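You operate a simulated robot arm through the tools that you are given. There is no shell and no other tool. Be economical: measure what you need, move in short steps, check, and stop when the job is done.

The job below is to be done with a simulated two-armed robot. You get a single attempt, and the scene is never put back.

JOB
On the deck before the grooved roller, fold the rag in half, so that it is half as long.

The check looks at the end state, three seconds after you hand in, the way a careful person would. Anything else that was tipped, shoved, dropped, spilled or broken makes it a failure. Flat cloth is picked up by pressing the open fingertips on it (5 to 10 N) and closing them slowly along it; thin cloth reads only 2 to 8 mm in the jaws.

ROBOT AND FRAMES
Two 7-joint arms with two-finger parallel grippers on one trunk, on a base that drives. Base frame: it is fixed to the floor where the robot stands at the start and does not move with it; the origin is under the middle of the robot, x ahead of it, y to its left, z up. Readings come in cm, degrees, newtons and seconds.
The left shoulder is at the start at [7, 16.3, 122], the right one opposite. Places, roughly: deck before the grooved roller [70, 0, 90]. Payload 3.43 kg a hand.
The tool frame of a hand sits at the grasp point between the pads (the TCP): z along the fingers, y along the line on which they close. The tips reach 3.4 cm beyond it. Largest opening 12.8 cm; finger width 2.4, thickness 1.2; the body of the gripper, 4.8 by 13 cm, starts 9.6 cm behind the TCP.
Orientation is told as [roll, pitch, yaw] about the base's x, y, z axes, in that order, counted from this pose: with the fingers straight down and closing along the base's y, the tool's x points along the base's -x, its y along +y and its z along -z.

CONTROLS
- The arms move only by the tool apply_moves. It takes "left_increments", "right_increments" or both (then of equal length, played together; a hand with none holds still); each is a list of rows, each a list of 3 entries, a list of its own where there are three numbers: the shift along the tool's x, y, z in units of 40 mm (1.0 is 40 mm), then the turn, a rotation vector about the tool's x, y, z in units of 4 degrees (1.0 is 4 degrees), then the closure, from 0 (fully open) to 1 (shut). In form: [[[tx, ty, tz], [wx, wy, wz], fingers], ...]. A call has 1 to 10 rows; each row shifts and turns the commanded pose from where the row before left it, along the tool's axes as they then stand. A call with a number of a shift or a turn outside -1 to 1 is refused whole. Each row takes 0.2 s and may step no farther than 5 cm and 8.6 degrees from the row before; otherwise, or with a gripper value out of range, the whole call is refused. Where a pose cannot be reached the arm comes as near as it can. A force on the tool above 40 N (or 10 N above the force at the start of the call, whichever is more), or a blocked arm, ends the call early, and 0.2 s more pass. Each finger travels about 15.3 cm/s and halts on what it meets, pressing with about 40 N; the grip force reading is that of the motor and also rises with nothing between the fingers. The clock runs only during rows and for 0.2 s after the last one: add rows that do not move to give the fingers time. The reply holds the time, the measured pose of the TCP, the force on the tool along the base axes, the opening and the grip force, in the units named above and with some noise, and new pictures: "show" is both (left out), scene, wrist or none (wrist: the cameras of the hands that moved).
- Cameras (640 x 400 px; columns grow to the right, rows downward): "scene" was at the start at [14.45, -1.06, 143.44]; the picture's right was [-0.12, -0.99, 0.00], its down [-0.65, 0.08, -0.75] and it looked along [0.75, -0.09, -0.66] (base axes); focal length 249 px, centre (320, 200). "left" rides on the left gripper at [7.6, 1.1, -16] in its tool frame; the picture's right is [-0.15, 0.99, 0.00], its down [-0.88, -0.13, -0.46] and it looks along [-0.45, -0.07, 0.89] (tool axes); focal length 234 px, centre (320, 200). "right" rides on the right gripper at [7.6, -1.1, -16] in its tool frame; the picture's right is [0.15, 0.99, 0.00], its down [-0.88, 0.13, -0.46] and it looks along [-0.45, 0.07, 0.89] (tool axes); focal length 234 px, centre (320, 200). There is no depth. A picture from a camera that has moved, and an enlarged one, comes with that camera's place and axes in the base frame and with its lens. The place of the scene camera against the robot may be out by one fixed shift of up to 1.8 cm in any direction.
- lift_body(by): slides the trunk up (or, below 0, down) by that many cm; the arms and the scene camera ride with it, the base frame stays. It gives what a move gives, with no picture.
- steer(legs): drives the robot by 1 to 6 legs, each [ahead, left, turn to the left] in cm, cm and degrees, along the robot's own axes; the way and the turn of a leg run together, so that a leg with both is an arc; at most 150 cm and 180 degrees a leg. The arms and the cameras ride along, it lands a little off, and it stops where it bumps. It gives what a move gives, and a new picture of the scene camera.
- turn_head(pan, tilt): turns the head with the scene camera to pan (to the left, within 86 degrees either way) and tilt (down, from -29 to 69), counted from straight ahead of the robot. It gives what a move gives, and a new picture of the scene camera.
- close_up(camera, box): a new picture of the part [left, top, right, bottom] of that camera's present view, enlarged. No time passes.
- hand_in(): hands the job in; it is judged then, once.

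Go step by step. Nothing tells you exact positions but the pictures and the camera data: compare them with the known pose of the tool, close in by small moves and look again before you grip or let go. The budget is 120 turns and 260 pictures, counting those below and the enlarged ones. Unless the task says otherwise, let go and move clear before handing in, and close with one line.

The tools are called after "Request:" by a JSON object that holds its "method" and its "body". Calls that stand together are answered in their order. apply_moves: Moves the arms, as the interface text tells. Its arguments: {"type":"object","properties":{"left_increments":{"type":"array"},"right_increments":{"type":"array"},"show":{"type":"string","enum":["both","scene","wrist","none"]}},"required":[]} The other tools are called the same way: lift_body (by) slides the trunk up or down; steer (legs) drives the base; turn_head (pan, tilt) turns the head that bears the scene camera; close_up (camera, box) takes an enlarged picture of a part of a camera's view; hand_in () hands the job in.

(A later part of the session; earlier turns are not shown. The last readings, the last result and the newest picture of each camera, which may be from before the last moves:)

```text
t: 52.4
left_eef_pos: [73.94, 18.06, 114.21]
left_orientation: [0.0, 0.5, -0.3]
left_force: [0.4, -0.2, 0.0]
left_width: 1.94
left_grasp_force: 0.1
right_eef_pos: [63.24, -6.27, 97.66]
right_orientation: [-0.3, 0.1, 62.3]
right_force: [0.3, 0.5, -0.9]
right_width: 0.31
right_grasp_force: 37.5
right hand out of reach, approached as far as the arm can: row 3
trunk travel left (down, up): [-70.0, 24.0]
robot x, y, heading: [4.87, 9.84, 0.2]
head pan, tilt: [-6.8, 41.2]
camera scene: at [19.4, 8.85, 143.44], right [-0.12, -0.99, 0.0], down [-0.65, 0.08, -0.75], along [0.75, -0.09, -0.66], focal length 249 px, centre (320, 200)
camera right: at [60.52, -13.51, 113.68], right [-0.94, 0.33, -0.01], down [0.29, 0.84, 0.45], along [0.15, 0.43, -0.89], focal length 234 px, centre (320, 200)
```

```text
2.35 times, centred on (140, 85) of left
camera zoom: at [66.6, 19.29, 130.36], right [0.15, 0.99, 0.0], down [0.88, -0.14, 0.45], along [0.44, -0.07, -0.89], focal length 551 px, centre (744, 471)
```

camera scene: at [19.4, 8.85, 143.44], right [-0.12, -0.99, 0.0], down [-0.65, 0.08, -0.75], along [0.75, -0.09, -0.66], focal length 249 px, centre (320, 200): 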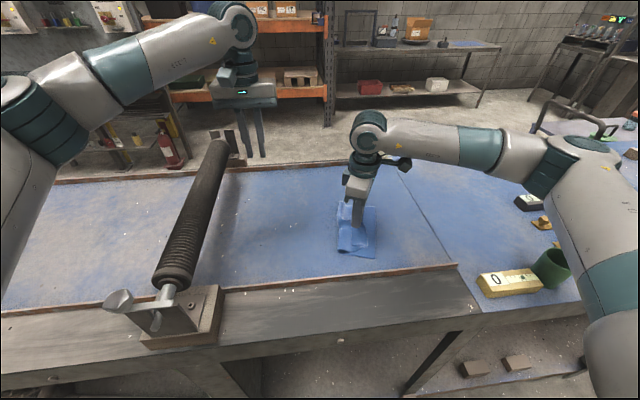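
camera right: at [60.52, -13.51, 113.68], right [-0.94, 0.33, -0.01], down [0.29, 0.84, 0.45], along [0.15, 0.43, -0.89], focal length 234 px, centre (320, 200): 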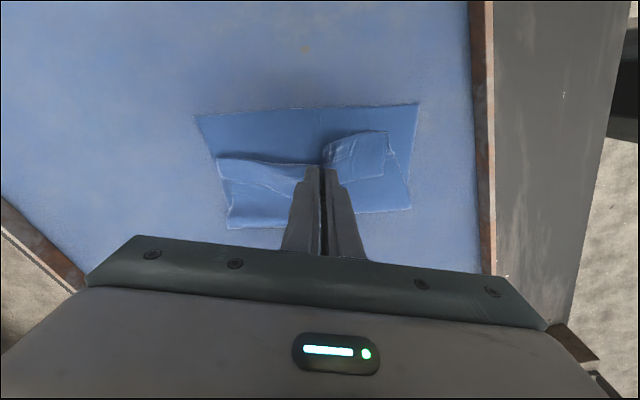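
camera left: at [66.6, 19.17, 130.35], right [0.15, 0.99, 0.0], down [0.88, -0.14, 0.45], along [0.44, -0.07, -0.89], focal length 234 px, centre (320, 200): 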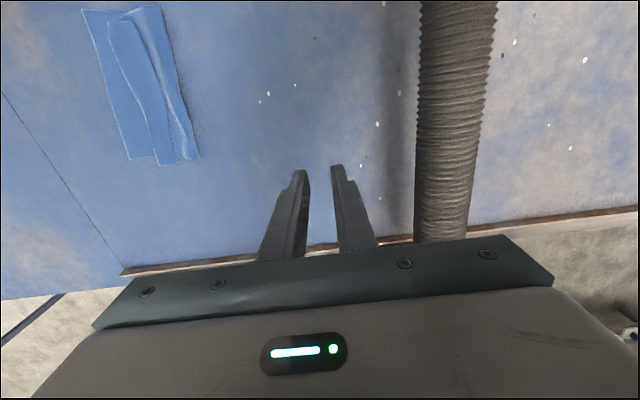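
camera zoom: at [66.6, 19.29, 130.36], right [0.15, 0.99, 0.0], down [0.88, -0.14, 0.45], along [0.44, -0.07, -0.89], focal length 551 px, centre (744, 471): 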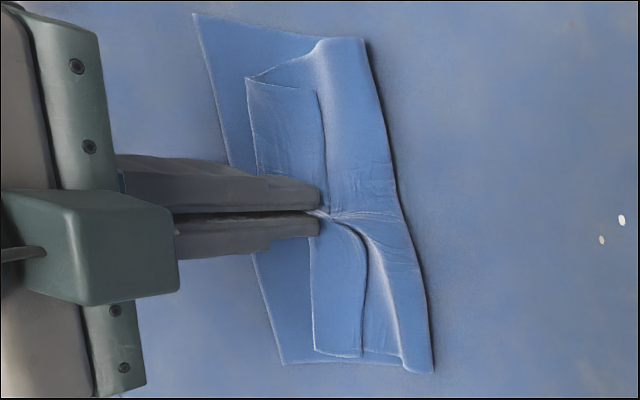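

The grip took the flap together with the strip, so this would not unfold it. I'll lower, open, and rise clear, then try pushing the strip's raised free edge over with closed fingertips instead.

Request:
{"method": "apply_moves", "body": {"right_increments": [[[0, 0, 0.2], [0, 0, 0], 1], [[0, 0, 0.1], [0, 0, 0], 0.95], [[0, 0, 0], [0, 0, 0], 0.88], [[0, 0, 0], [0, 0, 0], 0.8], [[0, 0, -0.2], [0, 0, 0], 0.75], [[0, 0, -0.4], [0, 0, 0], 0.75], [[0, 0, -0.7], [0, 0, 0], 0.75], [[0, 0, -0.8], [0, 0, 0], 0.75], [[0, 0, -0.8], [0, 0, 0], 0.75], [[0, 0, 0], [0, 0, 0], 0.75]]}}

Request:
{"method": "close_up", "body": {"camera": "scene", "box": [310, 180, 410, 270]}}

Request:
{"method": "close_up", "body": {"camera": "left", "box": [60, 0, 220, 170]}}

```text
t: 54.6
left_eef_pos: [74.06, 18.16, 114.31]
left_orientation: [0.0, 0.5, -0.3]
left_force: [-0.4, -0.2, 0.2]
left_width: 1.93
left_grasp_force: 0.1
right_eef_pos: [63.13, -6.48, 108.08]
right_orientation: [-0.3, -0.1, 62.3]
right_force: [0.1, 0.4, -0.3]
right_width: 3.21
right_grasp_force: 0.0
trunk travel left (down, up): [-70.0, 24.0]
robot x, y, heading: [4.99, 10.21, -0.1]
head pan, tilt: [-6.8, 41.2]
camera scene: at [19.42, 8.83, 143.43], right [-0.12, -0.99, 0.0], down [-0.65, 0.08, -0.75], along [0.75, -0.09, -0.66], focal length 249 px, centre (320, 200)
camera right: at [60.56, -13.65, 123.96], right [-0.94, 0.33, -0.01], down [0.29, 0.84, 0.45], along [0.15, 0.43, -0.89], focal length 234 px, centre (320, 200)
```

scene: 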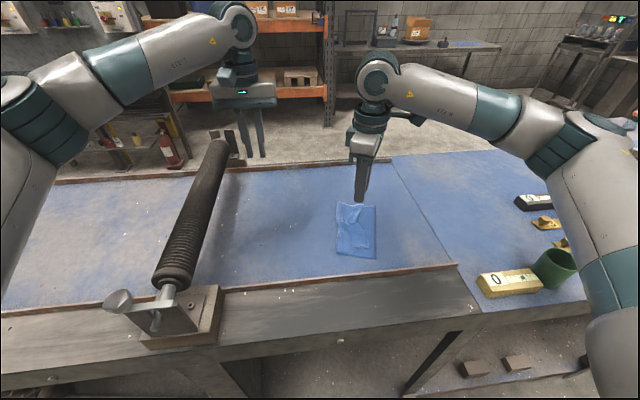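
right: 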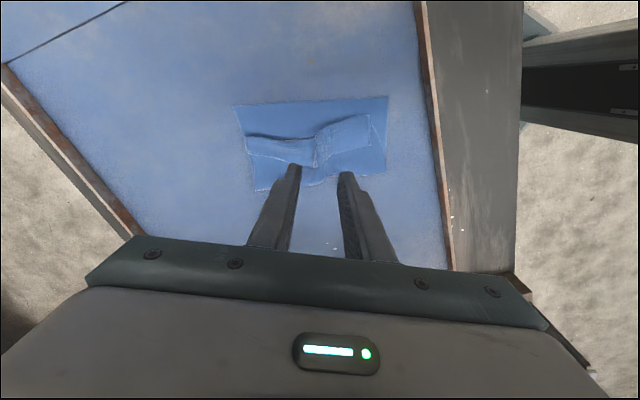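

```text
4.44 times, centred on (360, 225) of scene
camera zoom: at [19.42, 8.83, 143.43], right [-0.12, -0.99, 0.0], down [-0.65, 0.08, -0.75], along [0.75, -0.09, -0.66], focal length 1108 px, centre (142, 89)
```

zoom: 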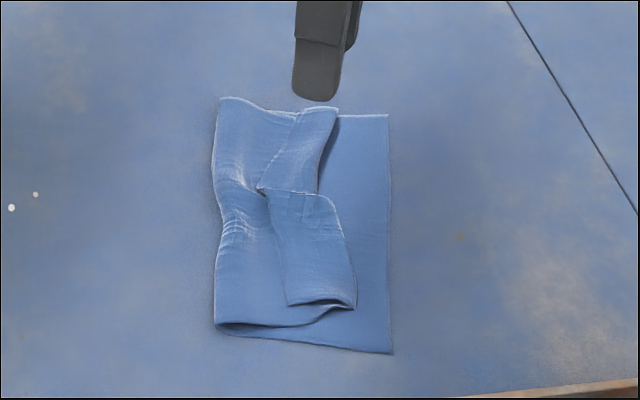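

```text
2.35 times, centred on (140, 85) of left
camera zoom: at [66.62, 19.27, 130.35], right [0.15, 0.99, 0.0], down [0.88, -0.14, 0.45], along [0.44, -0.07, -0.89], focal length 551 px, centre (744, 471)
```

zoom: 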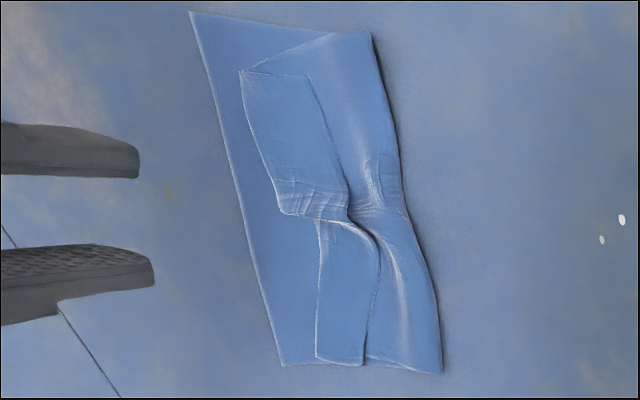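

The strip now has a pucker in the middle. I'll use the open fingertips as a rake on the near half: set them down just on the +y side of its free edge, and push toward −y without pressing.

Request:
{"method": "apply_moves", "body": {"right_increments": [[[-0.25, 0.47, 0], [0, 0, 0], 0.69], [[-0.25, 0.47, 0], [0, 0, 0], 0.69], [[-0.23, 0.46, 0], [0, 0, 0], 0.69], [[0, 0, 0.5], [0, 0, 0], 0.69], [[0, 0, 0.7], [0, 0, 0], 0.69], [[0, 0, 0.7], [0, 0, 0], 0.69], [[0, 0, 0.6], [0, 0, 0], 0.69], [[0, 0, 0], [0, 0, 0], 0.69]], "show": "wrist"}}

Request:
{"method": "close_up", "body": {"camera": "right", "box": [180, 60, 460, 235]}}

Request:
{"method": "close_up", "body": {"camera": "scene", "box": [310, 180, 410, 270]}}

```text
t: 56.4
left_eef_pos: [73.9, 18.18, 114.26]
left_orientation: [0.0, 0.4, -0.3]
left_force: [0.1, -0.4, 0.2]
left_width: 1.92
left_grasp_force: 0.0
right_eef_pos: [59.59, -0.88, 97.85]
right_orientation: [-0.3, 0.0, 62.5]
right_force: [-0.3, 0.4, -0.5]
right_width: 3.97
right_grasp_force: 0.1
trunk travel left (down, up): [-70.0, 24.0]
robot x, y, heading: [5.09, 10.02, 0.2]
head pan, tilt: [-6.8, 41.2]
camera right: at [56.92, -8.19, 113.92], right [-0.94, 0.33, -0.01], down [0.29, 0.84, 0.45], along [0.15, 0.43, -0.89], focal length 234 px, centre (320, 200)
```

right: 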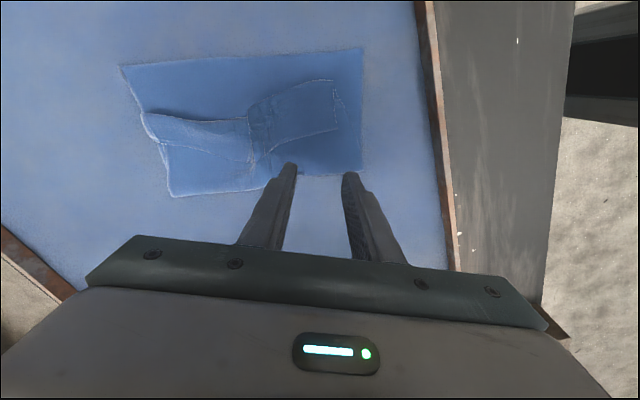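

```text
2.29 times, centred on (320, 148) of right
camera zoom: at [56.92, -8.19, 113.92], right [-0.94, 0.33, -0.01], down [0.29, 0.84, 0.45], along [0.15, 0.43, -0.89], focal length 535 px, centre (320, 320)
```

zoom: 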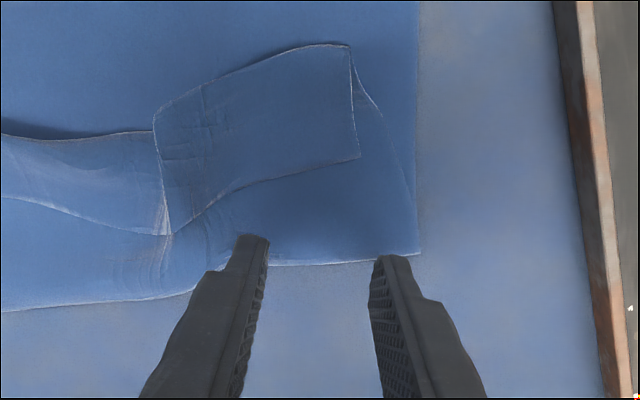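

```text
4.44 times, centred on (360, 225) of scene
camera zoom: at [19.37, 8.88, 143.44], right [-0.12, -0.99, 0.0], down [-0.65, 0.08, -0.75], along [0.75, -0.09, -0.66], focal length 1108 px, centre (142, 89)
```

zoom: 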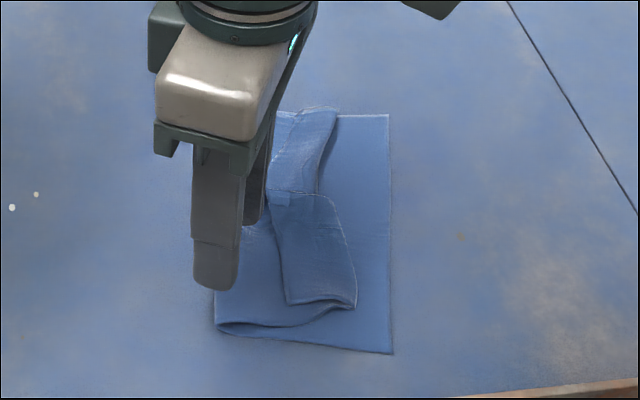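

The tips are between the fold and the strip's free edge. I'll shift 1 cm toward −y, lower to just above the flap, then push about 4 cm toward −y.

Request:
{"method": "apply_moves", "body": {"right_increments": [[[0.22, -0.116, 0], [0, 0, 0], 0.69], [[0, 0, 0.25], [0, 0, 0], 0.69], [[0, 0, 0.2], [0, 0, 0], 0.69], [[0, 0, 0.03], [0, 0, 0], 0.69], [[0.11, -0.058, 0], [0, 0, 0], 0.69], [[0.11, -0.058, 0], [0, 0, 0], 0.69], [[0.11, -0.058, 0], [0, 0, 0], 0.69], [[0.11, -0.058, 0], [0, 0, 0], 0.69], [[0.11, -0.058, 0], [0, 0, 0], 0.69]]}}

Request:
{"method": "close_up", "body": {"camera": "right", "box": [180, 60, 460, 235]}}

Request:
{"method": "close_up", "body": {"camera": "scene", "box": [310, 180, 410, 270]}}

```text
t: 58.4
left_eef_pos: [73.91, 18.03, 114.18]
left_orientation: [0.0, 0.5, -0.3]
left_force: [-0.7, 0.5, 0.3]
left_width: 1.92
left_grasp_force: 0.0
right_eef_pos: [59.77, -4.42, 96.04]
right_orientation: [-0.2, 0.0, 62.5]
right_force: [0.5, 0.1, -0.3]
right_width: 3.97
right_grasp_force: 0.1
trunk travel left (down, up): [-70.0, 24.0]
robot x, y, heading: [4.93, 9.78, -0.3]
head pan, tilt: [-6.8, 41.2]
camera scene: at [19.39, 8.84, 143.44], right [-0.12, -0.99, 0.0], down [-0.65, 0.08, -0.75], along [0.75, -0.09, -0.66], focal length 249 px, centre (320, 200)
camera right: at [56.95, -11.71, 112.1], right [-0.94, 0.33, -0.01], down [0.29, 0.84, 0.45], along [0.15, 0.43, -0.89], focal length 234 px, centre (320, 200)
```

scene: 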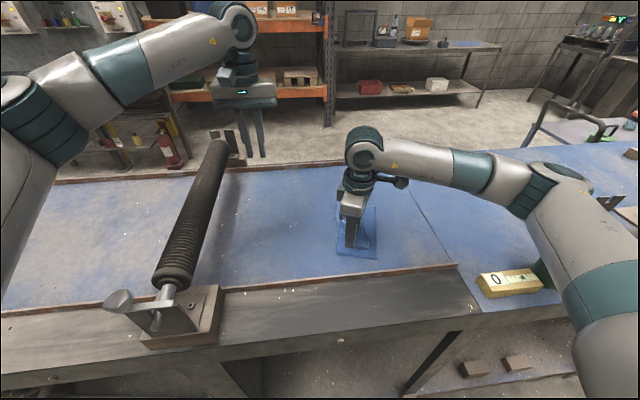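
right: 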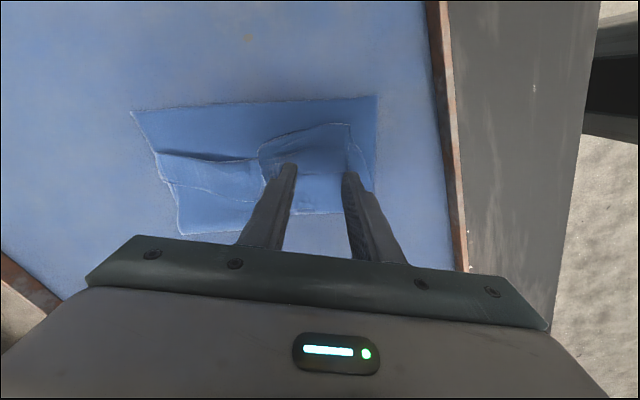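

```text
2.29 times, centred on (320, 148) of right
camera zoom: at [56.95, -11.71, 112.1], right [-0.94, 0.33, -0.01], down [0.29, 0.84, 0.45], along [0.15, 0.43, -0.89], focal length 535 px, centre (320, 320)
```

zoom: 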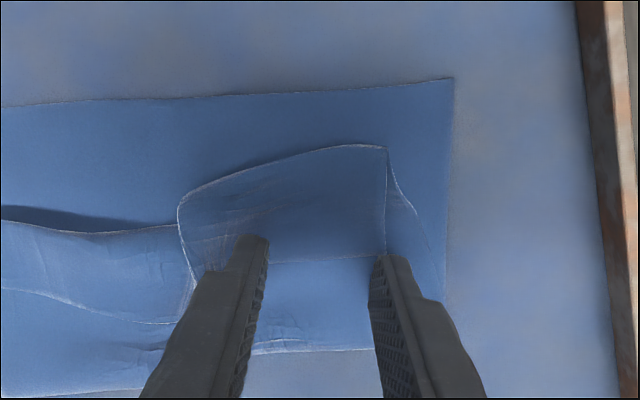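

```text
4.44 times, centred on (360, 225) of scene
camera zoom: at [19.39, 8.84, 143.44], right [-0.12, -0.99, 0.0], down [-0.65, 0.08, -0.75], along [0.75, -0.09, -0.66], focal length 1108 px, centre (142, 89)
```

zoom: 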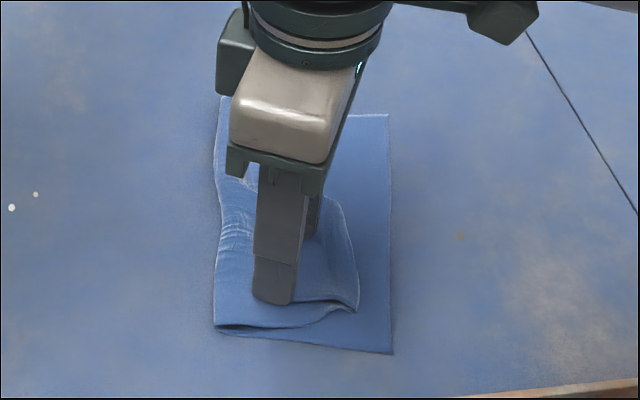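

No contact was felt; the tips are probably skimming over the strip. I'll back up 1.8 cm, lower 3 mm until they just touch the flap, and push again.

Request:
{"method": "apply_moves", "body": {"right_increments": [[[-0.2, 0.105, -0.1], [0, 0, 0], 0.69], [[-0.2, 0.105, 0], [0, 0, 0], 0.69], [[0, 0, 0.13], [0, 0, 0], 0.69], [[0, 0, 0.05], [0, 0, 0], 0.69], [[0, 0, 0.02], [0, 0, 0], 0.69]], "show": "wrist"}}

Request:
{"method": "close_up", "body": {"camera": "right", "box": [180, 60, 460, 235]}}

```text
t: 59.6
left_eef_pos: [73.92, 18.16, 114.29]
left_orientation: [0.0, 0.4, -0.3]
left_force: [-0.1, -0.5, 0.9]
left_width: 1.89
left_grasp_force: 0.1
right_eef_pos: [59.59, -2.87, 95.6]
right_orientation: [-0.4, 0.0, 62.4]
right_force: [0.0, -0.8, 4.4]
right_width: 3.97
right_grasp_force: 0.3
trunk travel left (down, up): [-70.0, 24.0]
robot x, y, heading: [4.93, 10.07, -0.2]
head pan, tilt: [-6.8, 41.2]
camera right: at [56.86, -9.99, 111.68], right [-0.94, 0.33, -0.01], down [0.29, 0.84, 0.45], along [0.16, 0.43, -0.89], focal length 234 px, centre (320, 200)
```

right: 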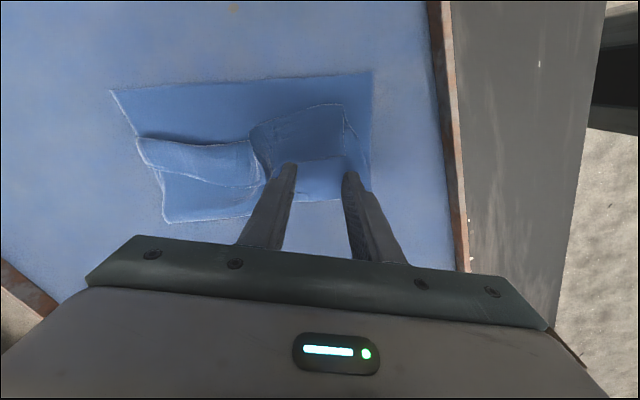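

```text
2.29 times, centred on (320, 148) of right
camera zoom: at [56.86, -9.99, 111.68], right [-0.94, 0.33, -0.01], down [0.29, 0.84, 0.45], along [0.16, 0.43, -0.89], focal length 535 px, centre (320, 320)
```

zoom: 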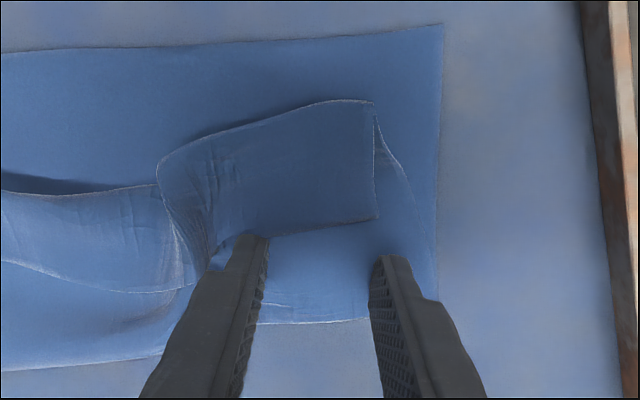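

Now the tips rest lightly on the flap (4 N), right behind the strip's edge. I'll push toward −y.

Request:
{"method": "apply_moves", "body": {"right_increments": [[[0.11, -0.058, -0.01], [0, 0, 0], 0.69], [[0.11, -0.058, 0], [0, 0, 0], 0.69], [[0.11, -0.058, 0], [0, 0, 0], 0.69], [[0.11, -0.058, 0], [0, 0, 0], 0.69], [[0.11, -0.058, 0], [0, 0, 0], 0.69], [[0.11, -0.058, 0], [0, 0, 0], 0.69]]}}

Request:
{"method": "close_up", "body": {"camera": "right", "box": [180, 60, 460, 235]}}

```text
t: 61.0
left_eef_pos: [73.95, 18.17, 114.18]
left_orientation: [0.0, 0.5, -0.3]
left_force: [-0.4, 0.9, 0.7]
left_width: 1.93
left_grasp_force: 0.0
right_eef_pos: [59.56, -5.68, 95.65]
right_orientation: [-0.3, 0.0, 62.3]
right_force: [0.0, 1.6, 3.0]
right_width: 3.95
right_grasp_force: 0.1
trunk travel left (down, up): [-70.0, 24.0]
robot x, y, heading: [4.9, 10.03, -0.2]
head pan, tilt: [-6.8, 41.2]
camera scene: at [19.37, 8.84, 143.44], right [-0.12, -0.99, 0.0], down [-0.65, 0.08, -0.75], along [0.75, -0.09, -0.66], focal length 249 px, centre (320, 200)
camera right: at [56.88, -12.94, 111.71], right [-0.94, 0.33, -0.01], down [0.29, 0.84, 0.45], along [0.15, 0.43, -0.89], focal length 234 px, centre (320, 200)
```

scene: 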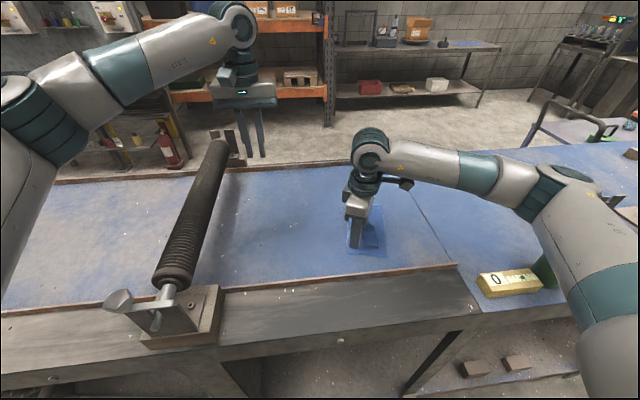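
right: 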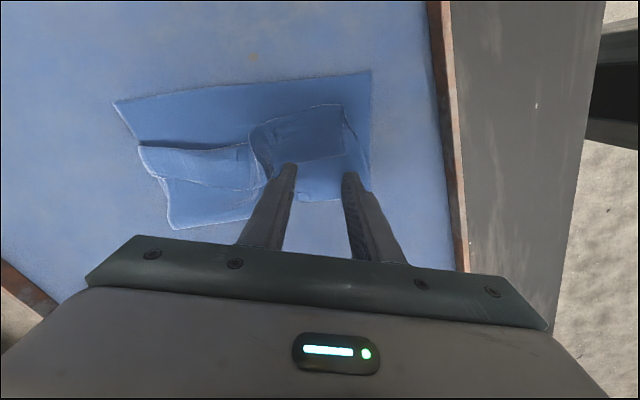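

```text
2.29 times, centred on (320, 148) of right
camera zoom: at [56.88, -12.94, 111.71], right [-0.94, 0.33, -0.01], down [0.29, 0.84, 0.45], along [0.15, 0.43, -0.89], focal length 535 px, centre (320, 320)
```

zoom: 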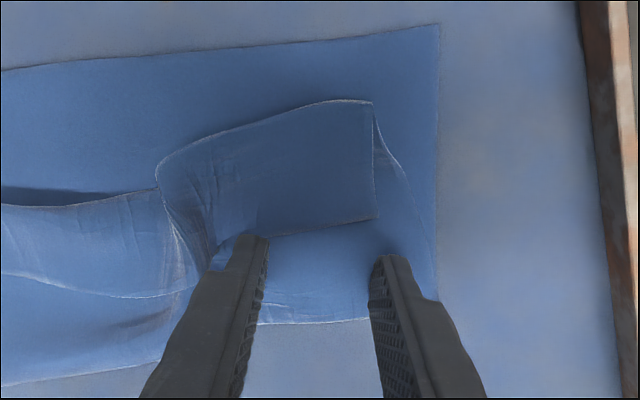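

The whole cloth slid along, so raking doesn't work. New plan: grip along the fold line with both hands, lift until both halves hang freely so the doubled strip drops open by its own weight, then lay it back down. I'll raise the right hand, turn it back and look.

Request:
{"method": "apply_moves", "body": {"right_increments": [[[0, 0, -0.3], [0, 0, 0.5], 0.69], [[0, 0, -0.6], [0, 0, 1], 0.69], [[0, 0, -0.8], [0, 0, 1], 0.69], [[0, 0, -0.8], [0, 0, 1], 0.69], [[0, 0, -0.8], [0, 0, 1], 0.69], [[0, 0, -0.8], [0, 0, 1], 0.69], [[0, 0, -0.6], [0, 0, 1], 0.69], [[0, 0, 0], [0, 0, 1], 0.69], [[0, 0, 0], [0, 0, 1], 0.69], [[0, 0, 0], [0, 0, 1], 0.69]], "show": "none"}}

Request:
{"method": "apply_moves", "body": {"right_increments": [[[0, 0, 0], [0, 0, 1], 0.69], [[0, 0, 0], [0, 0, 1], 0.69], [[0, 0, 0], [0, 0, 1], 0.69], [[0, 0, 0], [0, 0, 1], 0.69], [[0, 0, 0], [0, 0, 1], 0.69], [[0, 0, 0], [0, 0, 1], 0.69], [[0, 0, 0], [0, 0, 1], 0.69], [[0, 0, 0], [0, 0, 1], 0.69], [[0, 0, 0], [0, 0, 1], 0.69], [[0, 0, 0], [0, 0, 0], 0.69]]}}

```text
t: 63.2
left_eef_pos: [73.88, 18.2, 114.27]
left_orientation: [0.0, 0.5, -0.3]
left_force: [0.3, 0.2, -0.1]
left_width: 1.94
left_grasp_force: 0.1
right_eef_pos: [59.51, -5.59, 114.52]
right_orientation: [-0.3, -0.2, 24.3]
right_force: [0.6, 0.2, 0.9]
right_width: 3.96
right_grasp_force: 0.0
trunk travel left (down, up): [-70.0, 24.0]
robot x, y, heading: [4.81, 9.85, 0.1]
head pan, tilt: [-6.8, 41.2]
```

```text
t: 65.4
left_eef_pos: [73.92, 18.16, 114.18]
left_orientation: [0.1, 0.5, -0.3]
left_force: [0.2, -0.4, -0.2]
left_width: 1.93
left_grasp_force: 0.0
right_eef_pos: [59.65, -5.7, 114.56]
right_orientation: [-0.1, -0.3, -11.7]
right_force: [0.0, -0.4, 0.9]
right_width: 3.98
right_grasp_force: 0.1
trunk travel left (down, up): [-70.0, 24.0]
robot x, y, heading: [4.79, 9.71, -0.1]
head pan, tilt: [-6.8, 41.2]
camera scene: at [19.4, 8.85, 143.44], right [-0.12, -0.99, 0.0], down [-0.65, 0.08, -0.75], along [0.75, -0.09, -0.66], focal length 249 px, centre (320, 200)
camera right: at [51.7, -5.25, 130.42], right [0.06, 1.0, 0.0], down [0.89, -0.05, 0.46], along [0.46, -0.03, -0.89], focal length 234 px, centre (320, 200)
```

scene: 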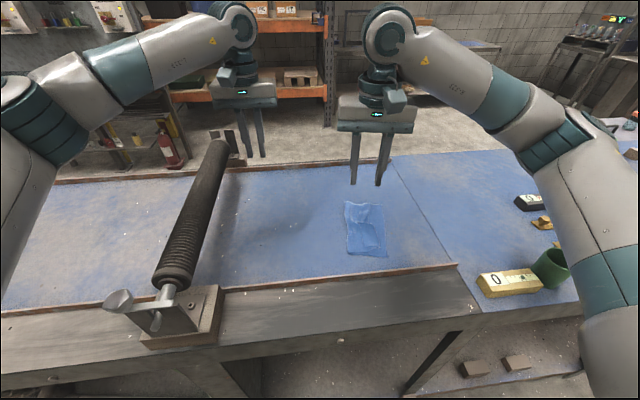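
right: 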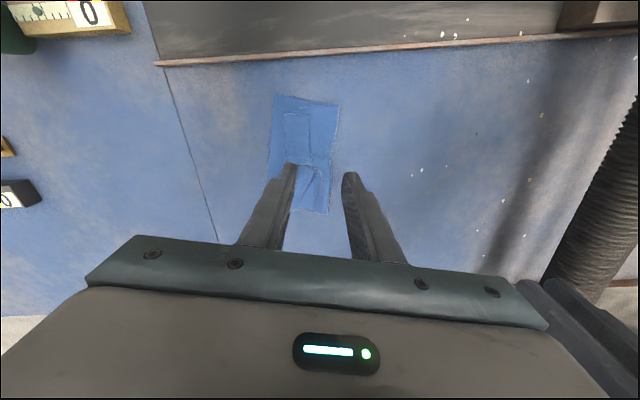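

The fold line now runs from about (55.5, −2.7) to (74.3, −5.2). I'll bring both hands over it, left at x ≈ 72 and right at x ≈ 58.5, turned square to the fold, with a 3.2 cm opening.

Request:
{"method": "apply_moves", "body": {"left_increments": [[[0.1, -0.8, 0], [0, 0, 1], 0.75], [[0.1, -0.8, 0], [0, 0, 1], 0.75], [[0.2, -0.85, 0], [0, 0, 0], 0.75], [[0.2, -0.85, 0], [0, 0, 0], 0.75], [[0.2, -0.85, 0], [0, 0, 0], 0.75], [[0.2, -0.85, 0.2], [0, 0, 0], 0.75], [[0.2, -0.8, 0.6], [0, 0, 0], 0.75], [[0.1, -0.2, 0.8], [0, 0, 0], 0.75], [[0, 0, 0.8], [0, 0, 0], 0.75], [[0, 0, 0], [0, 0, 0], 0.75]], "right_increments": [[[0.18, 0.15, 0], [0, 0, 0], 0.75], [[0.17, 0.135, 0], [0, 0, 0], 0.75], [[0, 0, 0.3], [0, 0, 0], 0.75], [[0, 0, 0.4], [0, 0, 0], 0.75], [[0, 0, 0.4], [0, 0, 0], 0.75], [[0, 0, 0.4], [0, 0, 0], 0.75], [[0, 0, 0.5], [0, 0, 0], 0.75], [[0, 0, 0.5], [0, 0, 0], 0.75], [[0, 0, 0], [0, 0, 0], 0.75], [[0, 0, 0], [0, 0, 0], 0.75]]}}

```text
t: 67.0
left_eef_pos: [67.7, -2.17, 112.39]
left_orientation: [0.0, 0.4, -8.1]
left_force: [1.4, 4.0, -0.6]
left_width: 3.19
left_grasp_force: 0.1
right_eef_pos: [58.45, -4.67, 107.68]
right_orientation: [-0.1, -0.3, -12.0]
right_force: [-0.5, 0.0, -0.3]
right_width: 3.2
right_grasp_force: 0.0
trunk travel left (down, up): [-70.0, 24.0]
robot x, y, heading: [4.97, 9.96, 0.1]
head pan, tilt: [-6.8, 41.2]
stopped in row 7 (left hand): the force on the tool passed its limit (the readings are from after the stop); the commanded pose is now the measured one
camera scene: at [19.46, 8.7, 143.43], right [-0.12, -0.99, 0.0], down [-0.65, 0.08, -0.75], along [0.75, -0.09, -0.66], focal length 249 px, centre (320, 200)
camera right: at [50.69, -4.31, 123.65], right [0.06, 1.0, 0.0], down [0.89, -0.06, 0.46], along [0.46, -0.03, -0.89], focal length 234 px, centre (320, 200)
camera left: at [60.58, 0.04, 128.54], right [0.28, 0.96, 0.0], down [0.86, -0.25, 0.45], along [0.43, -0.13, -0.89], focal length 234 px, centre (320, 200)
```

scene: 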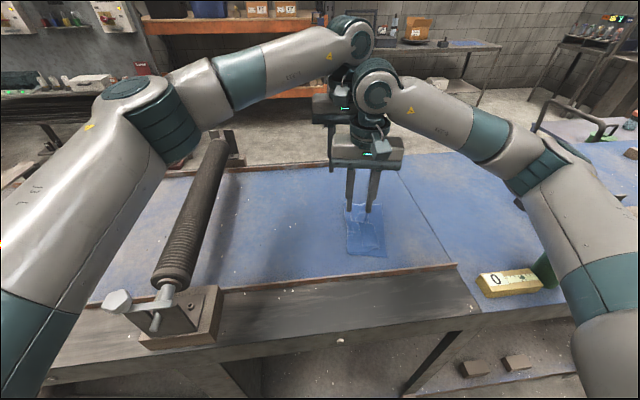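
right: 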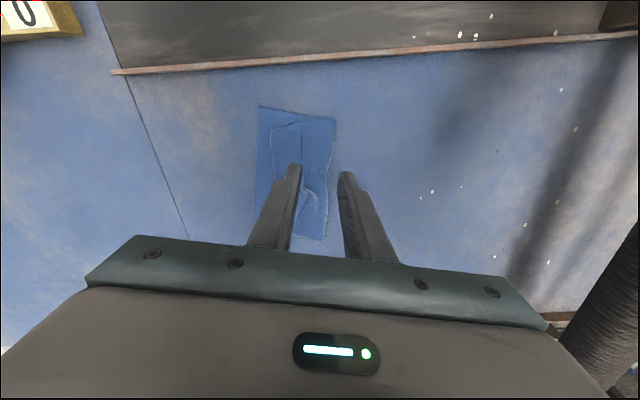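
left: 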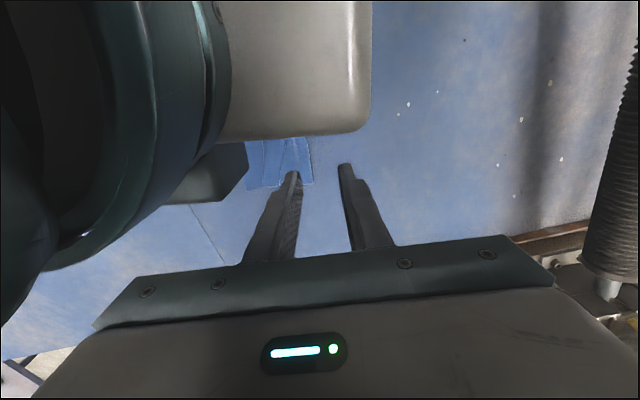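

My yawed path drifted the left hand toward the right one and they touched lightly. I'll move the left hand away in +x first, then continue to its place.

Request:
{"method": "apply_moves", "body": {"left_increments": [[[-0.5, 0.16, 0], [0, 0, 0], 0.75], [[-0.6, 0.05, 0], [0, 0, 0], 0.75], [[0, 0, 0], [0, 0, 0], 0.75], [[-0.05, -0.4, 0], [0, 0, 0], 0.75], [[-0.04, -0.6, 0.2], [0, 0, 0], 0.75], [[0, -0.05, 0.6], [0, 0, 0], 0.75], [[0, 0, 0.6], [0, 0, 0], 0.75], [[0, 0, 0.6], [0, 0, 0], 0.75], [[0, 0, 0], [0, 0, 0], 0.75]]}}

```text
t: 68.9
left_eef_pos: [71.86, -5.97, 104.73]
left_orientation: [-0.3, 0.3, -7.9]
left_force: [5.3, -1.9, -0.3]
left_width: 3.21
left_grasp_force: 0.1
right_eef_pos: [57.97, -4.65, 107.38]
right_orientation: [-0.5, 0.3, -11.5]
right_force: [-4.3, 2.2, -0.9]
right_width: 3.22
right_grasp_force: 0.1
trunk travel left (down, up): [-70.0, 24.0]
robot x, y, heading: [5.06, 9.58, 0.0]
head pan, tilt: [-6.8, 41.2]
stopped in row 9 (left hand): the force on the tool passed its limit (the readings are from after the stop); the commanded pose is now the measured one
camera scene: at [19.4, 8.88, 143.44], right [-0.12, -0.99, 0.0], down [-0.65, 0.08, -0.75], along [0.75, -0.09, -0.66], focal length 249 px, centre (320, 200)
camera left: at [64.74, -3.74, 120.82], right [0.28, 0.96, -0.01], down [0.86, -0.25, 0.45], along [0.43, -0.13, -0.89], focal length 234 px, centre (320, 200)
```

scene: 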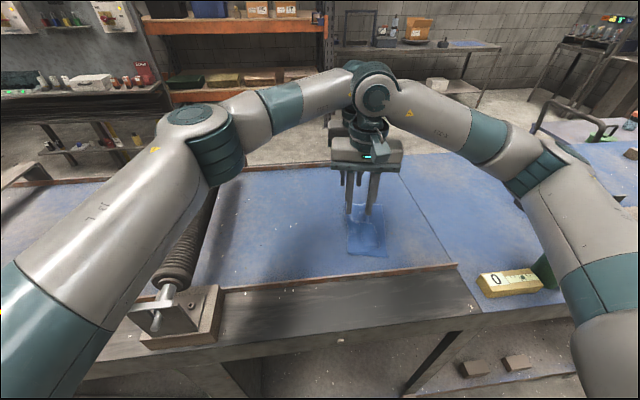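
left: 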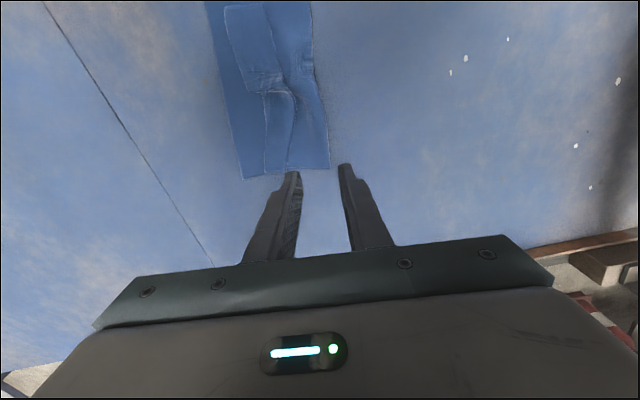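

The hands still brush at 14 cm spacing; 16.5 cm was free before. I'll spread them to about 16 cm apart and lower both near the cloth.

Request:
{"method": "apply_moves", "body": {"left_increments": [[[-0.2, -0.05, 0], [0, 0, 0], 0.75], [[-0.17, -0.06, 0], [0, 0, 0], 0.75], [[0, 0, 0], [0, 0, 0], 0.75], [[0, 0, 0.3], [0, 0, 0], 0.75], [[0, 0, 0.4], [0, 0, 0], 0.75], [[0, 0, 0.4], [0, 0, 0], 0.75], [[0, 0, 0.4], [0, 0, 0], 0.75], [[0, 0, 0.3], [0, 0, 0], 0.75], [[0, 0, 0], [0, 0, 0], 0.75]], "right_increments": [[[0.15, 0.05, 0], [0, 0, 0], 0.75], [[0.06, 0.035, 0], [0, 0, 0], 0.75], [[0, 0, 0.2], [0, 0, 0], 0.75], [[0, 0, 0.5], [0, 0, 0], 0.75], [[0, 0, 0.5], [0, 0, 0], 0.75], [[0, 0, 0.5], [0, 0, 0], 0.75], [[0, 0, 0.5], [0, 0, 0], 0.75], [[0, 0, 0.27], [0, 0, 0], 0.75], [[0, 0, 0], [0, 0, 0], 0.75]], "show": "wrist"}}

Request:
{"method": "close_up", "body": {"camera": "right", "box": [180, 60, 460, 235]}}

Request:
{"method": "close_up", "body": {"camera": "left", "box": [180, 60, 460, 235]}}

```text
t: 70.9
left_eef_pos: [73.31, -6.62, 97.52]
left_orientation: [-0.2, 0.5, -7.9]
left_force: [-0.9, -0.3, 0.4]
left_width: 3.21
left_grasp_force: 0.0
right_eef_pos: [57.28, -4.06, 97.35]
right_orientation: [-0.5, 0.1, -11.6]
right_force: [0.3, 0.8, 0.6]
right_width: 3.21
right_grasp_force: 0.0
trunk travel left (down, up): [-70.0, 24.0]
robot x, y, heading: [4.74, 9.98, 0.2]
head pan, tilt: [-6.8, 41.2]
camera right: at [49.74, -3.64, 113.43], right [0.06, 1.0, -0.01], down [0.89, -0.05, 0.45], along [0.45, -0.03, -0.89], focal length 234 px, centre (320, 200)
camera left: at [66.12, -4.44, 113.63], right [0.28, 0.96, -0.01], down [0.86, -0.25, 0.45], along [0.43, -0.13, -0.89], focal length 234 px, centre (320, 200)
```

right: 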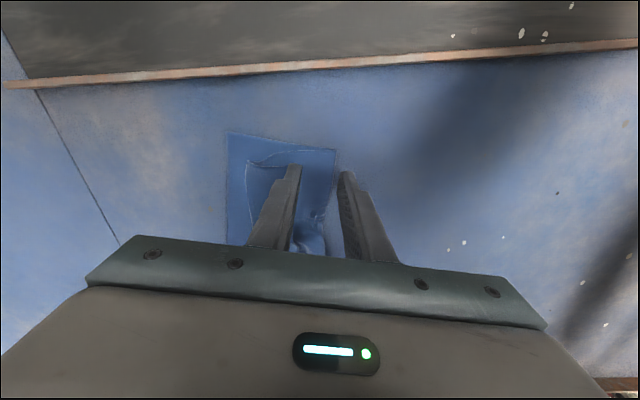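
left: 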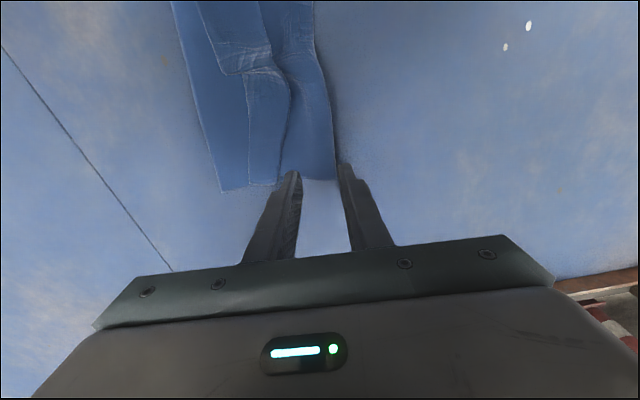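

```text
2.29 times, centred on (320, 148) of right
camera zoom: at [49.74, -3.64, 113.43], right [0.06, 1.0, -0.01], down [0.89, -0.05, 0.45], along [0.45, -0.03, -0.89], focal length 535 px, centre (320, 320)
```

zoom: 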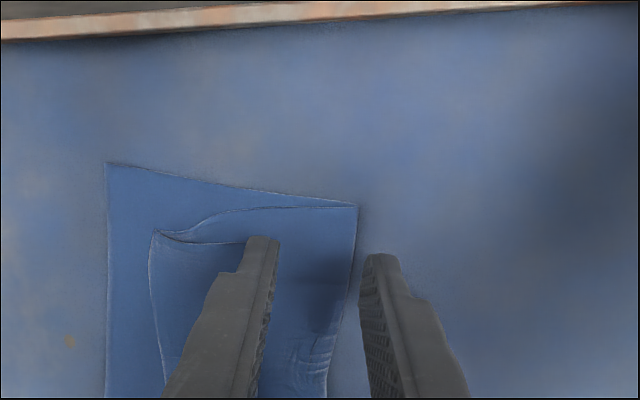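

```text
2.29 times, centred on (320, 148) of left
camera zoom: at [66.12, -4.44, 113.63], right [0.28, 0.96, -0.01], down [0.86, -0.25, 0.45], along [0.43, -0.13, -0.89], focal length 535 px, centre (320, 320)
```

zoom: 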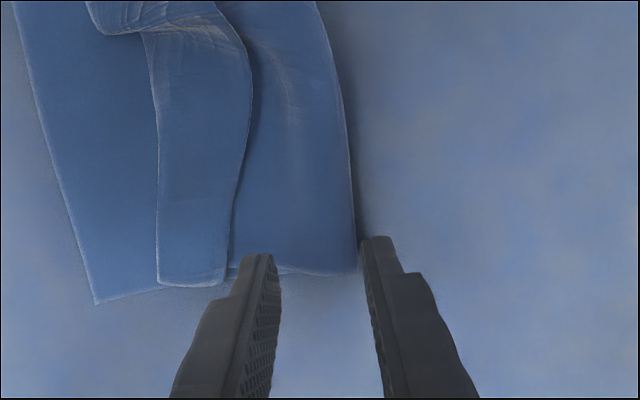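

The fold edge sits between the fingers of each hand. I'll descend to light contact.

Request:
{"method": "apply_moves", "body": {"left_increments": [[[0, 0, 0.2], [0, 0, 0], 0.75], [[0, 0, 0.15], [0, 0, 0], 0.75], [[0, 0, 0.08], [0, 0, 0], 0.75], [[0, 0, 0.05], [0, 0, 0], 0.75], [[0, 0, 0], [0, 0, 0], 0.75]], "right_increments": [[[0, 0, 0.2], [0, 0, 0], 0.75], [[0, 0, 0.12], [0, 0, 0], 0.75], [[0, 0, 0.08], [0, 0, 0], 0.75], [[0, 0, 0.05], [0, 0, 0], 0.75], [[0, 0, 0], [0, 0, 0], 0.75]], "show": "none"}}

```text
t: 72.1
left_eef_pos: [73.17, -6.59, 95.6]
left_orientation: [-0.2, 0.3, -7.9]
left_force: [0.9, 0.2, 6.2]
left_width: 3.2
left_grasp_force: 0.1
right_eef_pos: [57.23, -4.28, 95.68]
right_orientation: [-0.4, 0.1, -11.7]
right_force: [-0.4, 0.4, 1.9]
right_width: 3.22
right_grasp_force: 0.1
trunk travel left (down, up): [-70.0, 24.0]
robot x, y, heading: [4.82, 9.85, 0.0]
head pan, tilt: [-6.8, 41.2]
```

Request:
{"method": "apply_moves", "body": {"left_increments": [[[0, 0, 0.01], [0, 0, 0], 0.75], [[0, 0, 0], [0, 0, 0], 0.77], [[0, 0, 0], [0, 0, 0], 0.79], [[0, 0, 0], [0, 0, 0], 0.81], [[0, 0, 0], [0, 0, 0], 0.83], [[0, 0, 0], [0, 0, 0], 0.85]], "right_increments": [[[0, 0, 0.03], [0, 0, 0], 0.75], [[0, 0, 0], [0, 0, 0], 0.77], [[0, 0, 0], [0, 0, 0], 0.79], [[0, 0, 0], [0, 0, 0], 0.81], [[0, 0, 0], [0, 0, 0], 0.83], [[0, 0, 0], [0, 0, 0], 0.85]], "show": "wrist"}}

Request:
{"method": "close_up", "body": {"camera": "right", "box": [180, 60, 460, 235]}}

Request:
{"method": "close_up", "body": {"camera": "left", "box": [180, 60, 460, 235]}}

```text
t: 73.5
left_eef_pos: [73.07, -6.51, 95.63]
left_orientation: [-0.2, 0.4, -7.9]
left_force: [-0.2, 1.9, 8.2]
left_width: 1.84
left_grasp_force: 0.1
right_eef_pos: [57.24, -4.09, 95.62]
right_orientation: [-0.4, 0.0, -11.6]
right_force: [1.4, 1.1, 9.5]
right_width: 1.85
right_grasp_force: 0.0
trunk travel left (down, up): [-70.0, 24.0]
robot x, y, heading: [5.06, 9.65, -0.2]
head pan, tilt: [-6.8, 41.2]
camera right: at [49.55, -3.55, 111.64], right [0.06, 1.0, -0.01], down [0.89, -0.05, 0.45], along [0.45, -0.03, -0.89], focal length 234 px, centre (320, 200)
camera left: at [65.96, -4.32, 111.74], right [0.28, 0.96, -0.01], down [0.86, -0.25, 0.45], along [0.43, -0.13, -0.89], focal length 234 px, centre (320, 200)
```

right: 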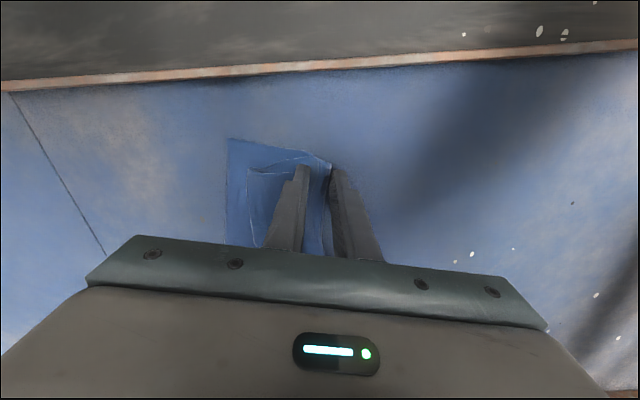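
left: 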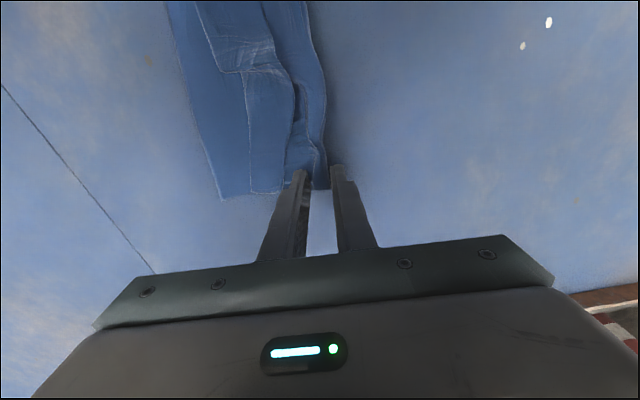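

```text
2.29 times, centred on (320, 148) of right
camera zoom: at [49.55, -3.55, 111.64], right [0.06, 1.0, -0.01], down [0.89, -0.05, 0.45], along [0.45, -0.03, -0.89], focal length 535 px, centre (320, 320)
```

zoom: 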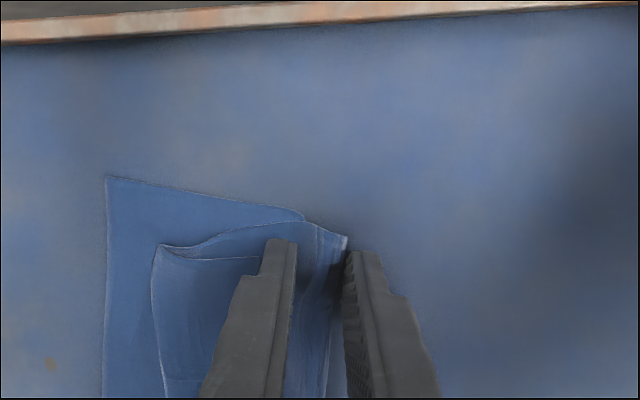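

```text
2.29 times, centred on (320, 148) of left
camera zoom: at [65.96, -4.32, 111.74], right [0.28, 0.96, -0.01], down [0.86, -0.25, 0.45], along [0.43, -0.13, -0.89], focal length 535 px, centre (320, 320)
```

zoom: 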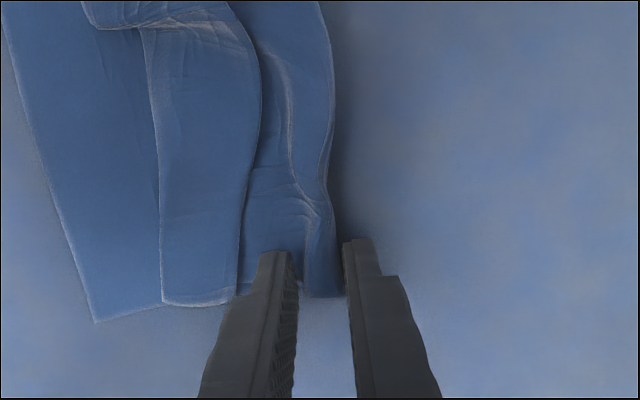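

The fold edge is rising between the fingers of both hands. I'll continue closing.

Request:
{"method": "apply_moves", "body": {"left_increments": [[[0, 0, 0], [0, 0, 0], 0.87], [[0, 0, 0], [0, 0, 0], 0.89], [[0, 0, 0], [0, 0, 0], 0.91], [[0, 0, 0], [0, 0, 0], 0.93], [[0, 0, 0], [0, 0, 0], 0.95], [[0, 0, 0], [0, 0, 0], 0.97], [[0, 0, 0], [0, 0, 0], 1], [[0, 0, 0], [0, 0, 0], 1], [[0, 0, -0.2], [0, 0, 0], 1], [[0, 0, -0.2], [0, 0, 0], 1]], "right_increments": [[[0, 0, 0], [0, 0, 0], 0.87], [[0, 0, 0], [0, 0, 0], 0.89], [[0, 0, 0], [0, 0, 0], 0.91], [[0, 0, 0], [0, 0, 0], 0.93], [[0, 0, 0], [0, 0, 0], 0.95], [[0, 0, 0], [0, 0, 0], 0.97], [[0, 0, 0], [0, 0, 0], 1], [[0, 0, 0], [0, 0, 0], 1], [[0, 0, -0.2], [0, 0, 0], 1], [[0, 0, -0.2], [0, 0, 0], 1]], "show": "wrist"}}

Request:
{"method": "close_up", "body": {"camera": "right", "box": [180, 60, 460, 235]}}

Request:
{"method": "close_up", "body": {"camera": "left", "box": [180, 60, 460, 235]}}

```text
t: 75.7
left_eef_pos: [73.22, -6.68, 97.17]
left_orientation: [-0.2, 0.3, -7.8]
left_force: [-0.5, 0.9, 0.4]
left_width: 0.28
left_grasp_force: 37.5
right_eef_pos: [57.25, -4.27, 97.35]
right_orientation: [-0.6, 0.2, -11.7]
right_force: [0.5, 0.1, -0.9]
right_width: 0.23
right_grasp_force: 37.3
trunk travel left (down, up): [-70.0, 24.0]
robot x, y, heading: [4.82, 9.89, 0.0]
head pan, tilt: [-6.8, 41.2]
camera right: at [49.57, -3.68, 113.25], right [0.06, 1.0, -0.01], down [0.89, -0.05, 0.45], along [0.45, -0.03, -0.89], focal length 234 px, centre (320, 200)
camera left: at [66.01, -4.47, 113.23], right [0.28, 0.96, -0.01], down [0.86, -0.25, 0.45], along [0.43, -0.13, -0.89], focal length 234 px, centre (320, 200)
```

right: 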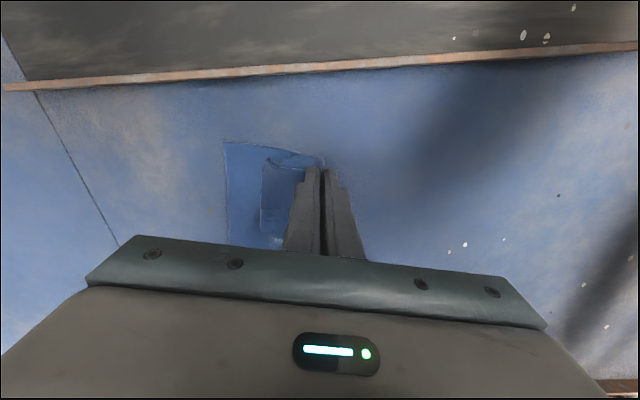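
left: 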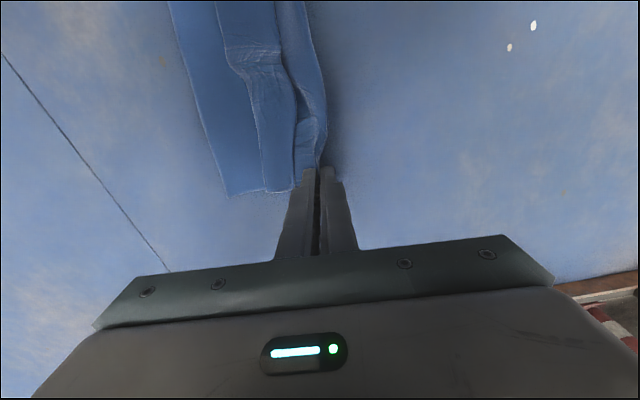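

```text
2.29 times, centred on (320, 148) of right
camera zoom: at [49.57, -3.68, 113.25], right [0.06, 1.0, -0.01], down [0.89, -0.05, 0.45], along [0.45, -0.03, -0.89], focal length 535 px, centre (320, 320)
```

zoom: 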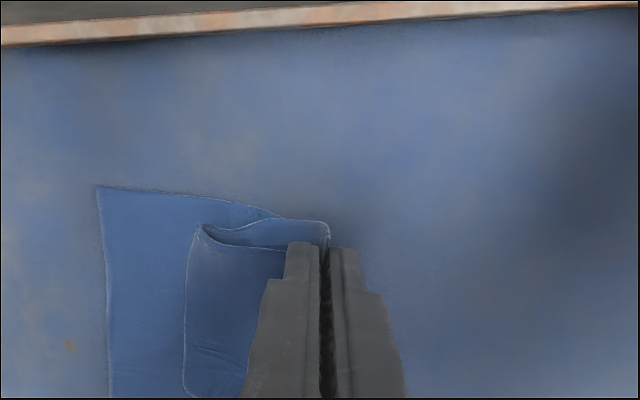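

```text
2.29 times, centred on (320, 148) of left
camera zoom: at [66.01, -4.47, 113.23], right [0.28, 0.96, -0.01], down [0.86, -0.25, 0.45], along [0.43, -0.13, -0.89], focal length 535 px, centre (320, 320)
```

zoom: 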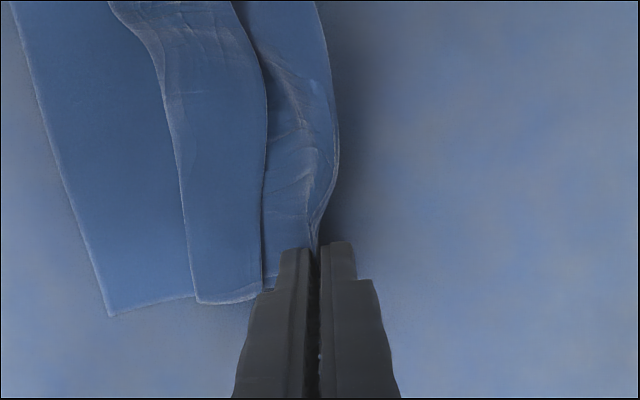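

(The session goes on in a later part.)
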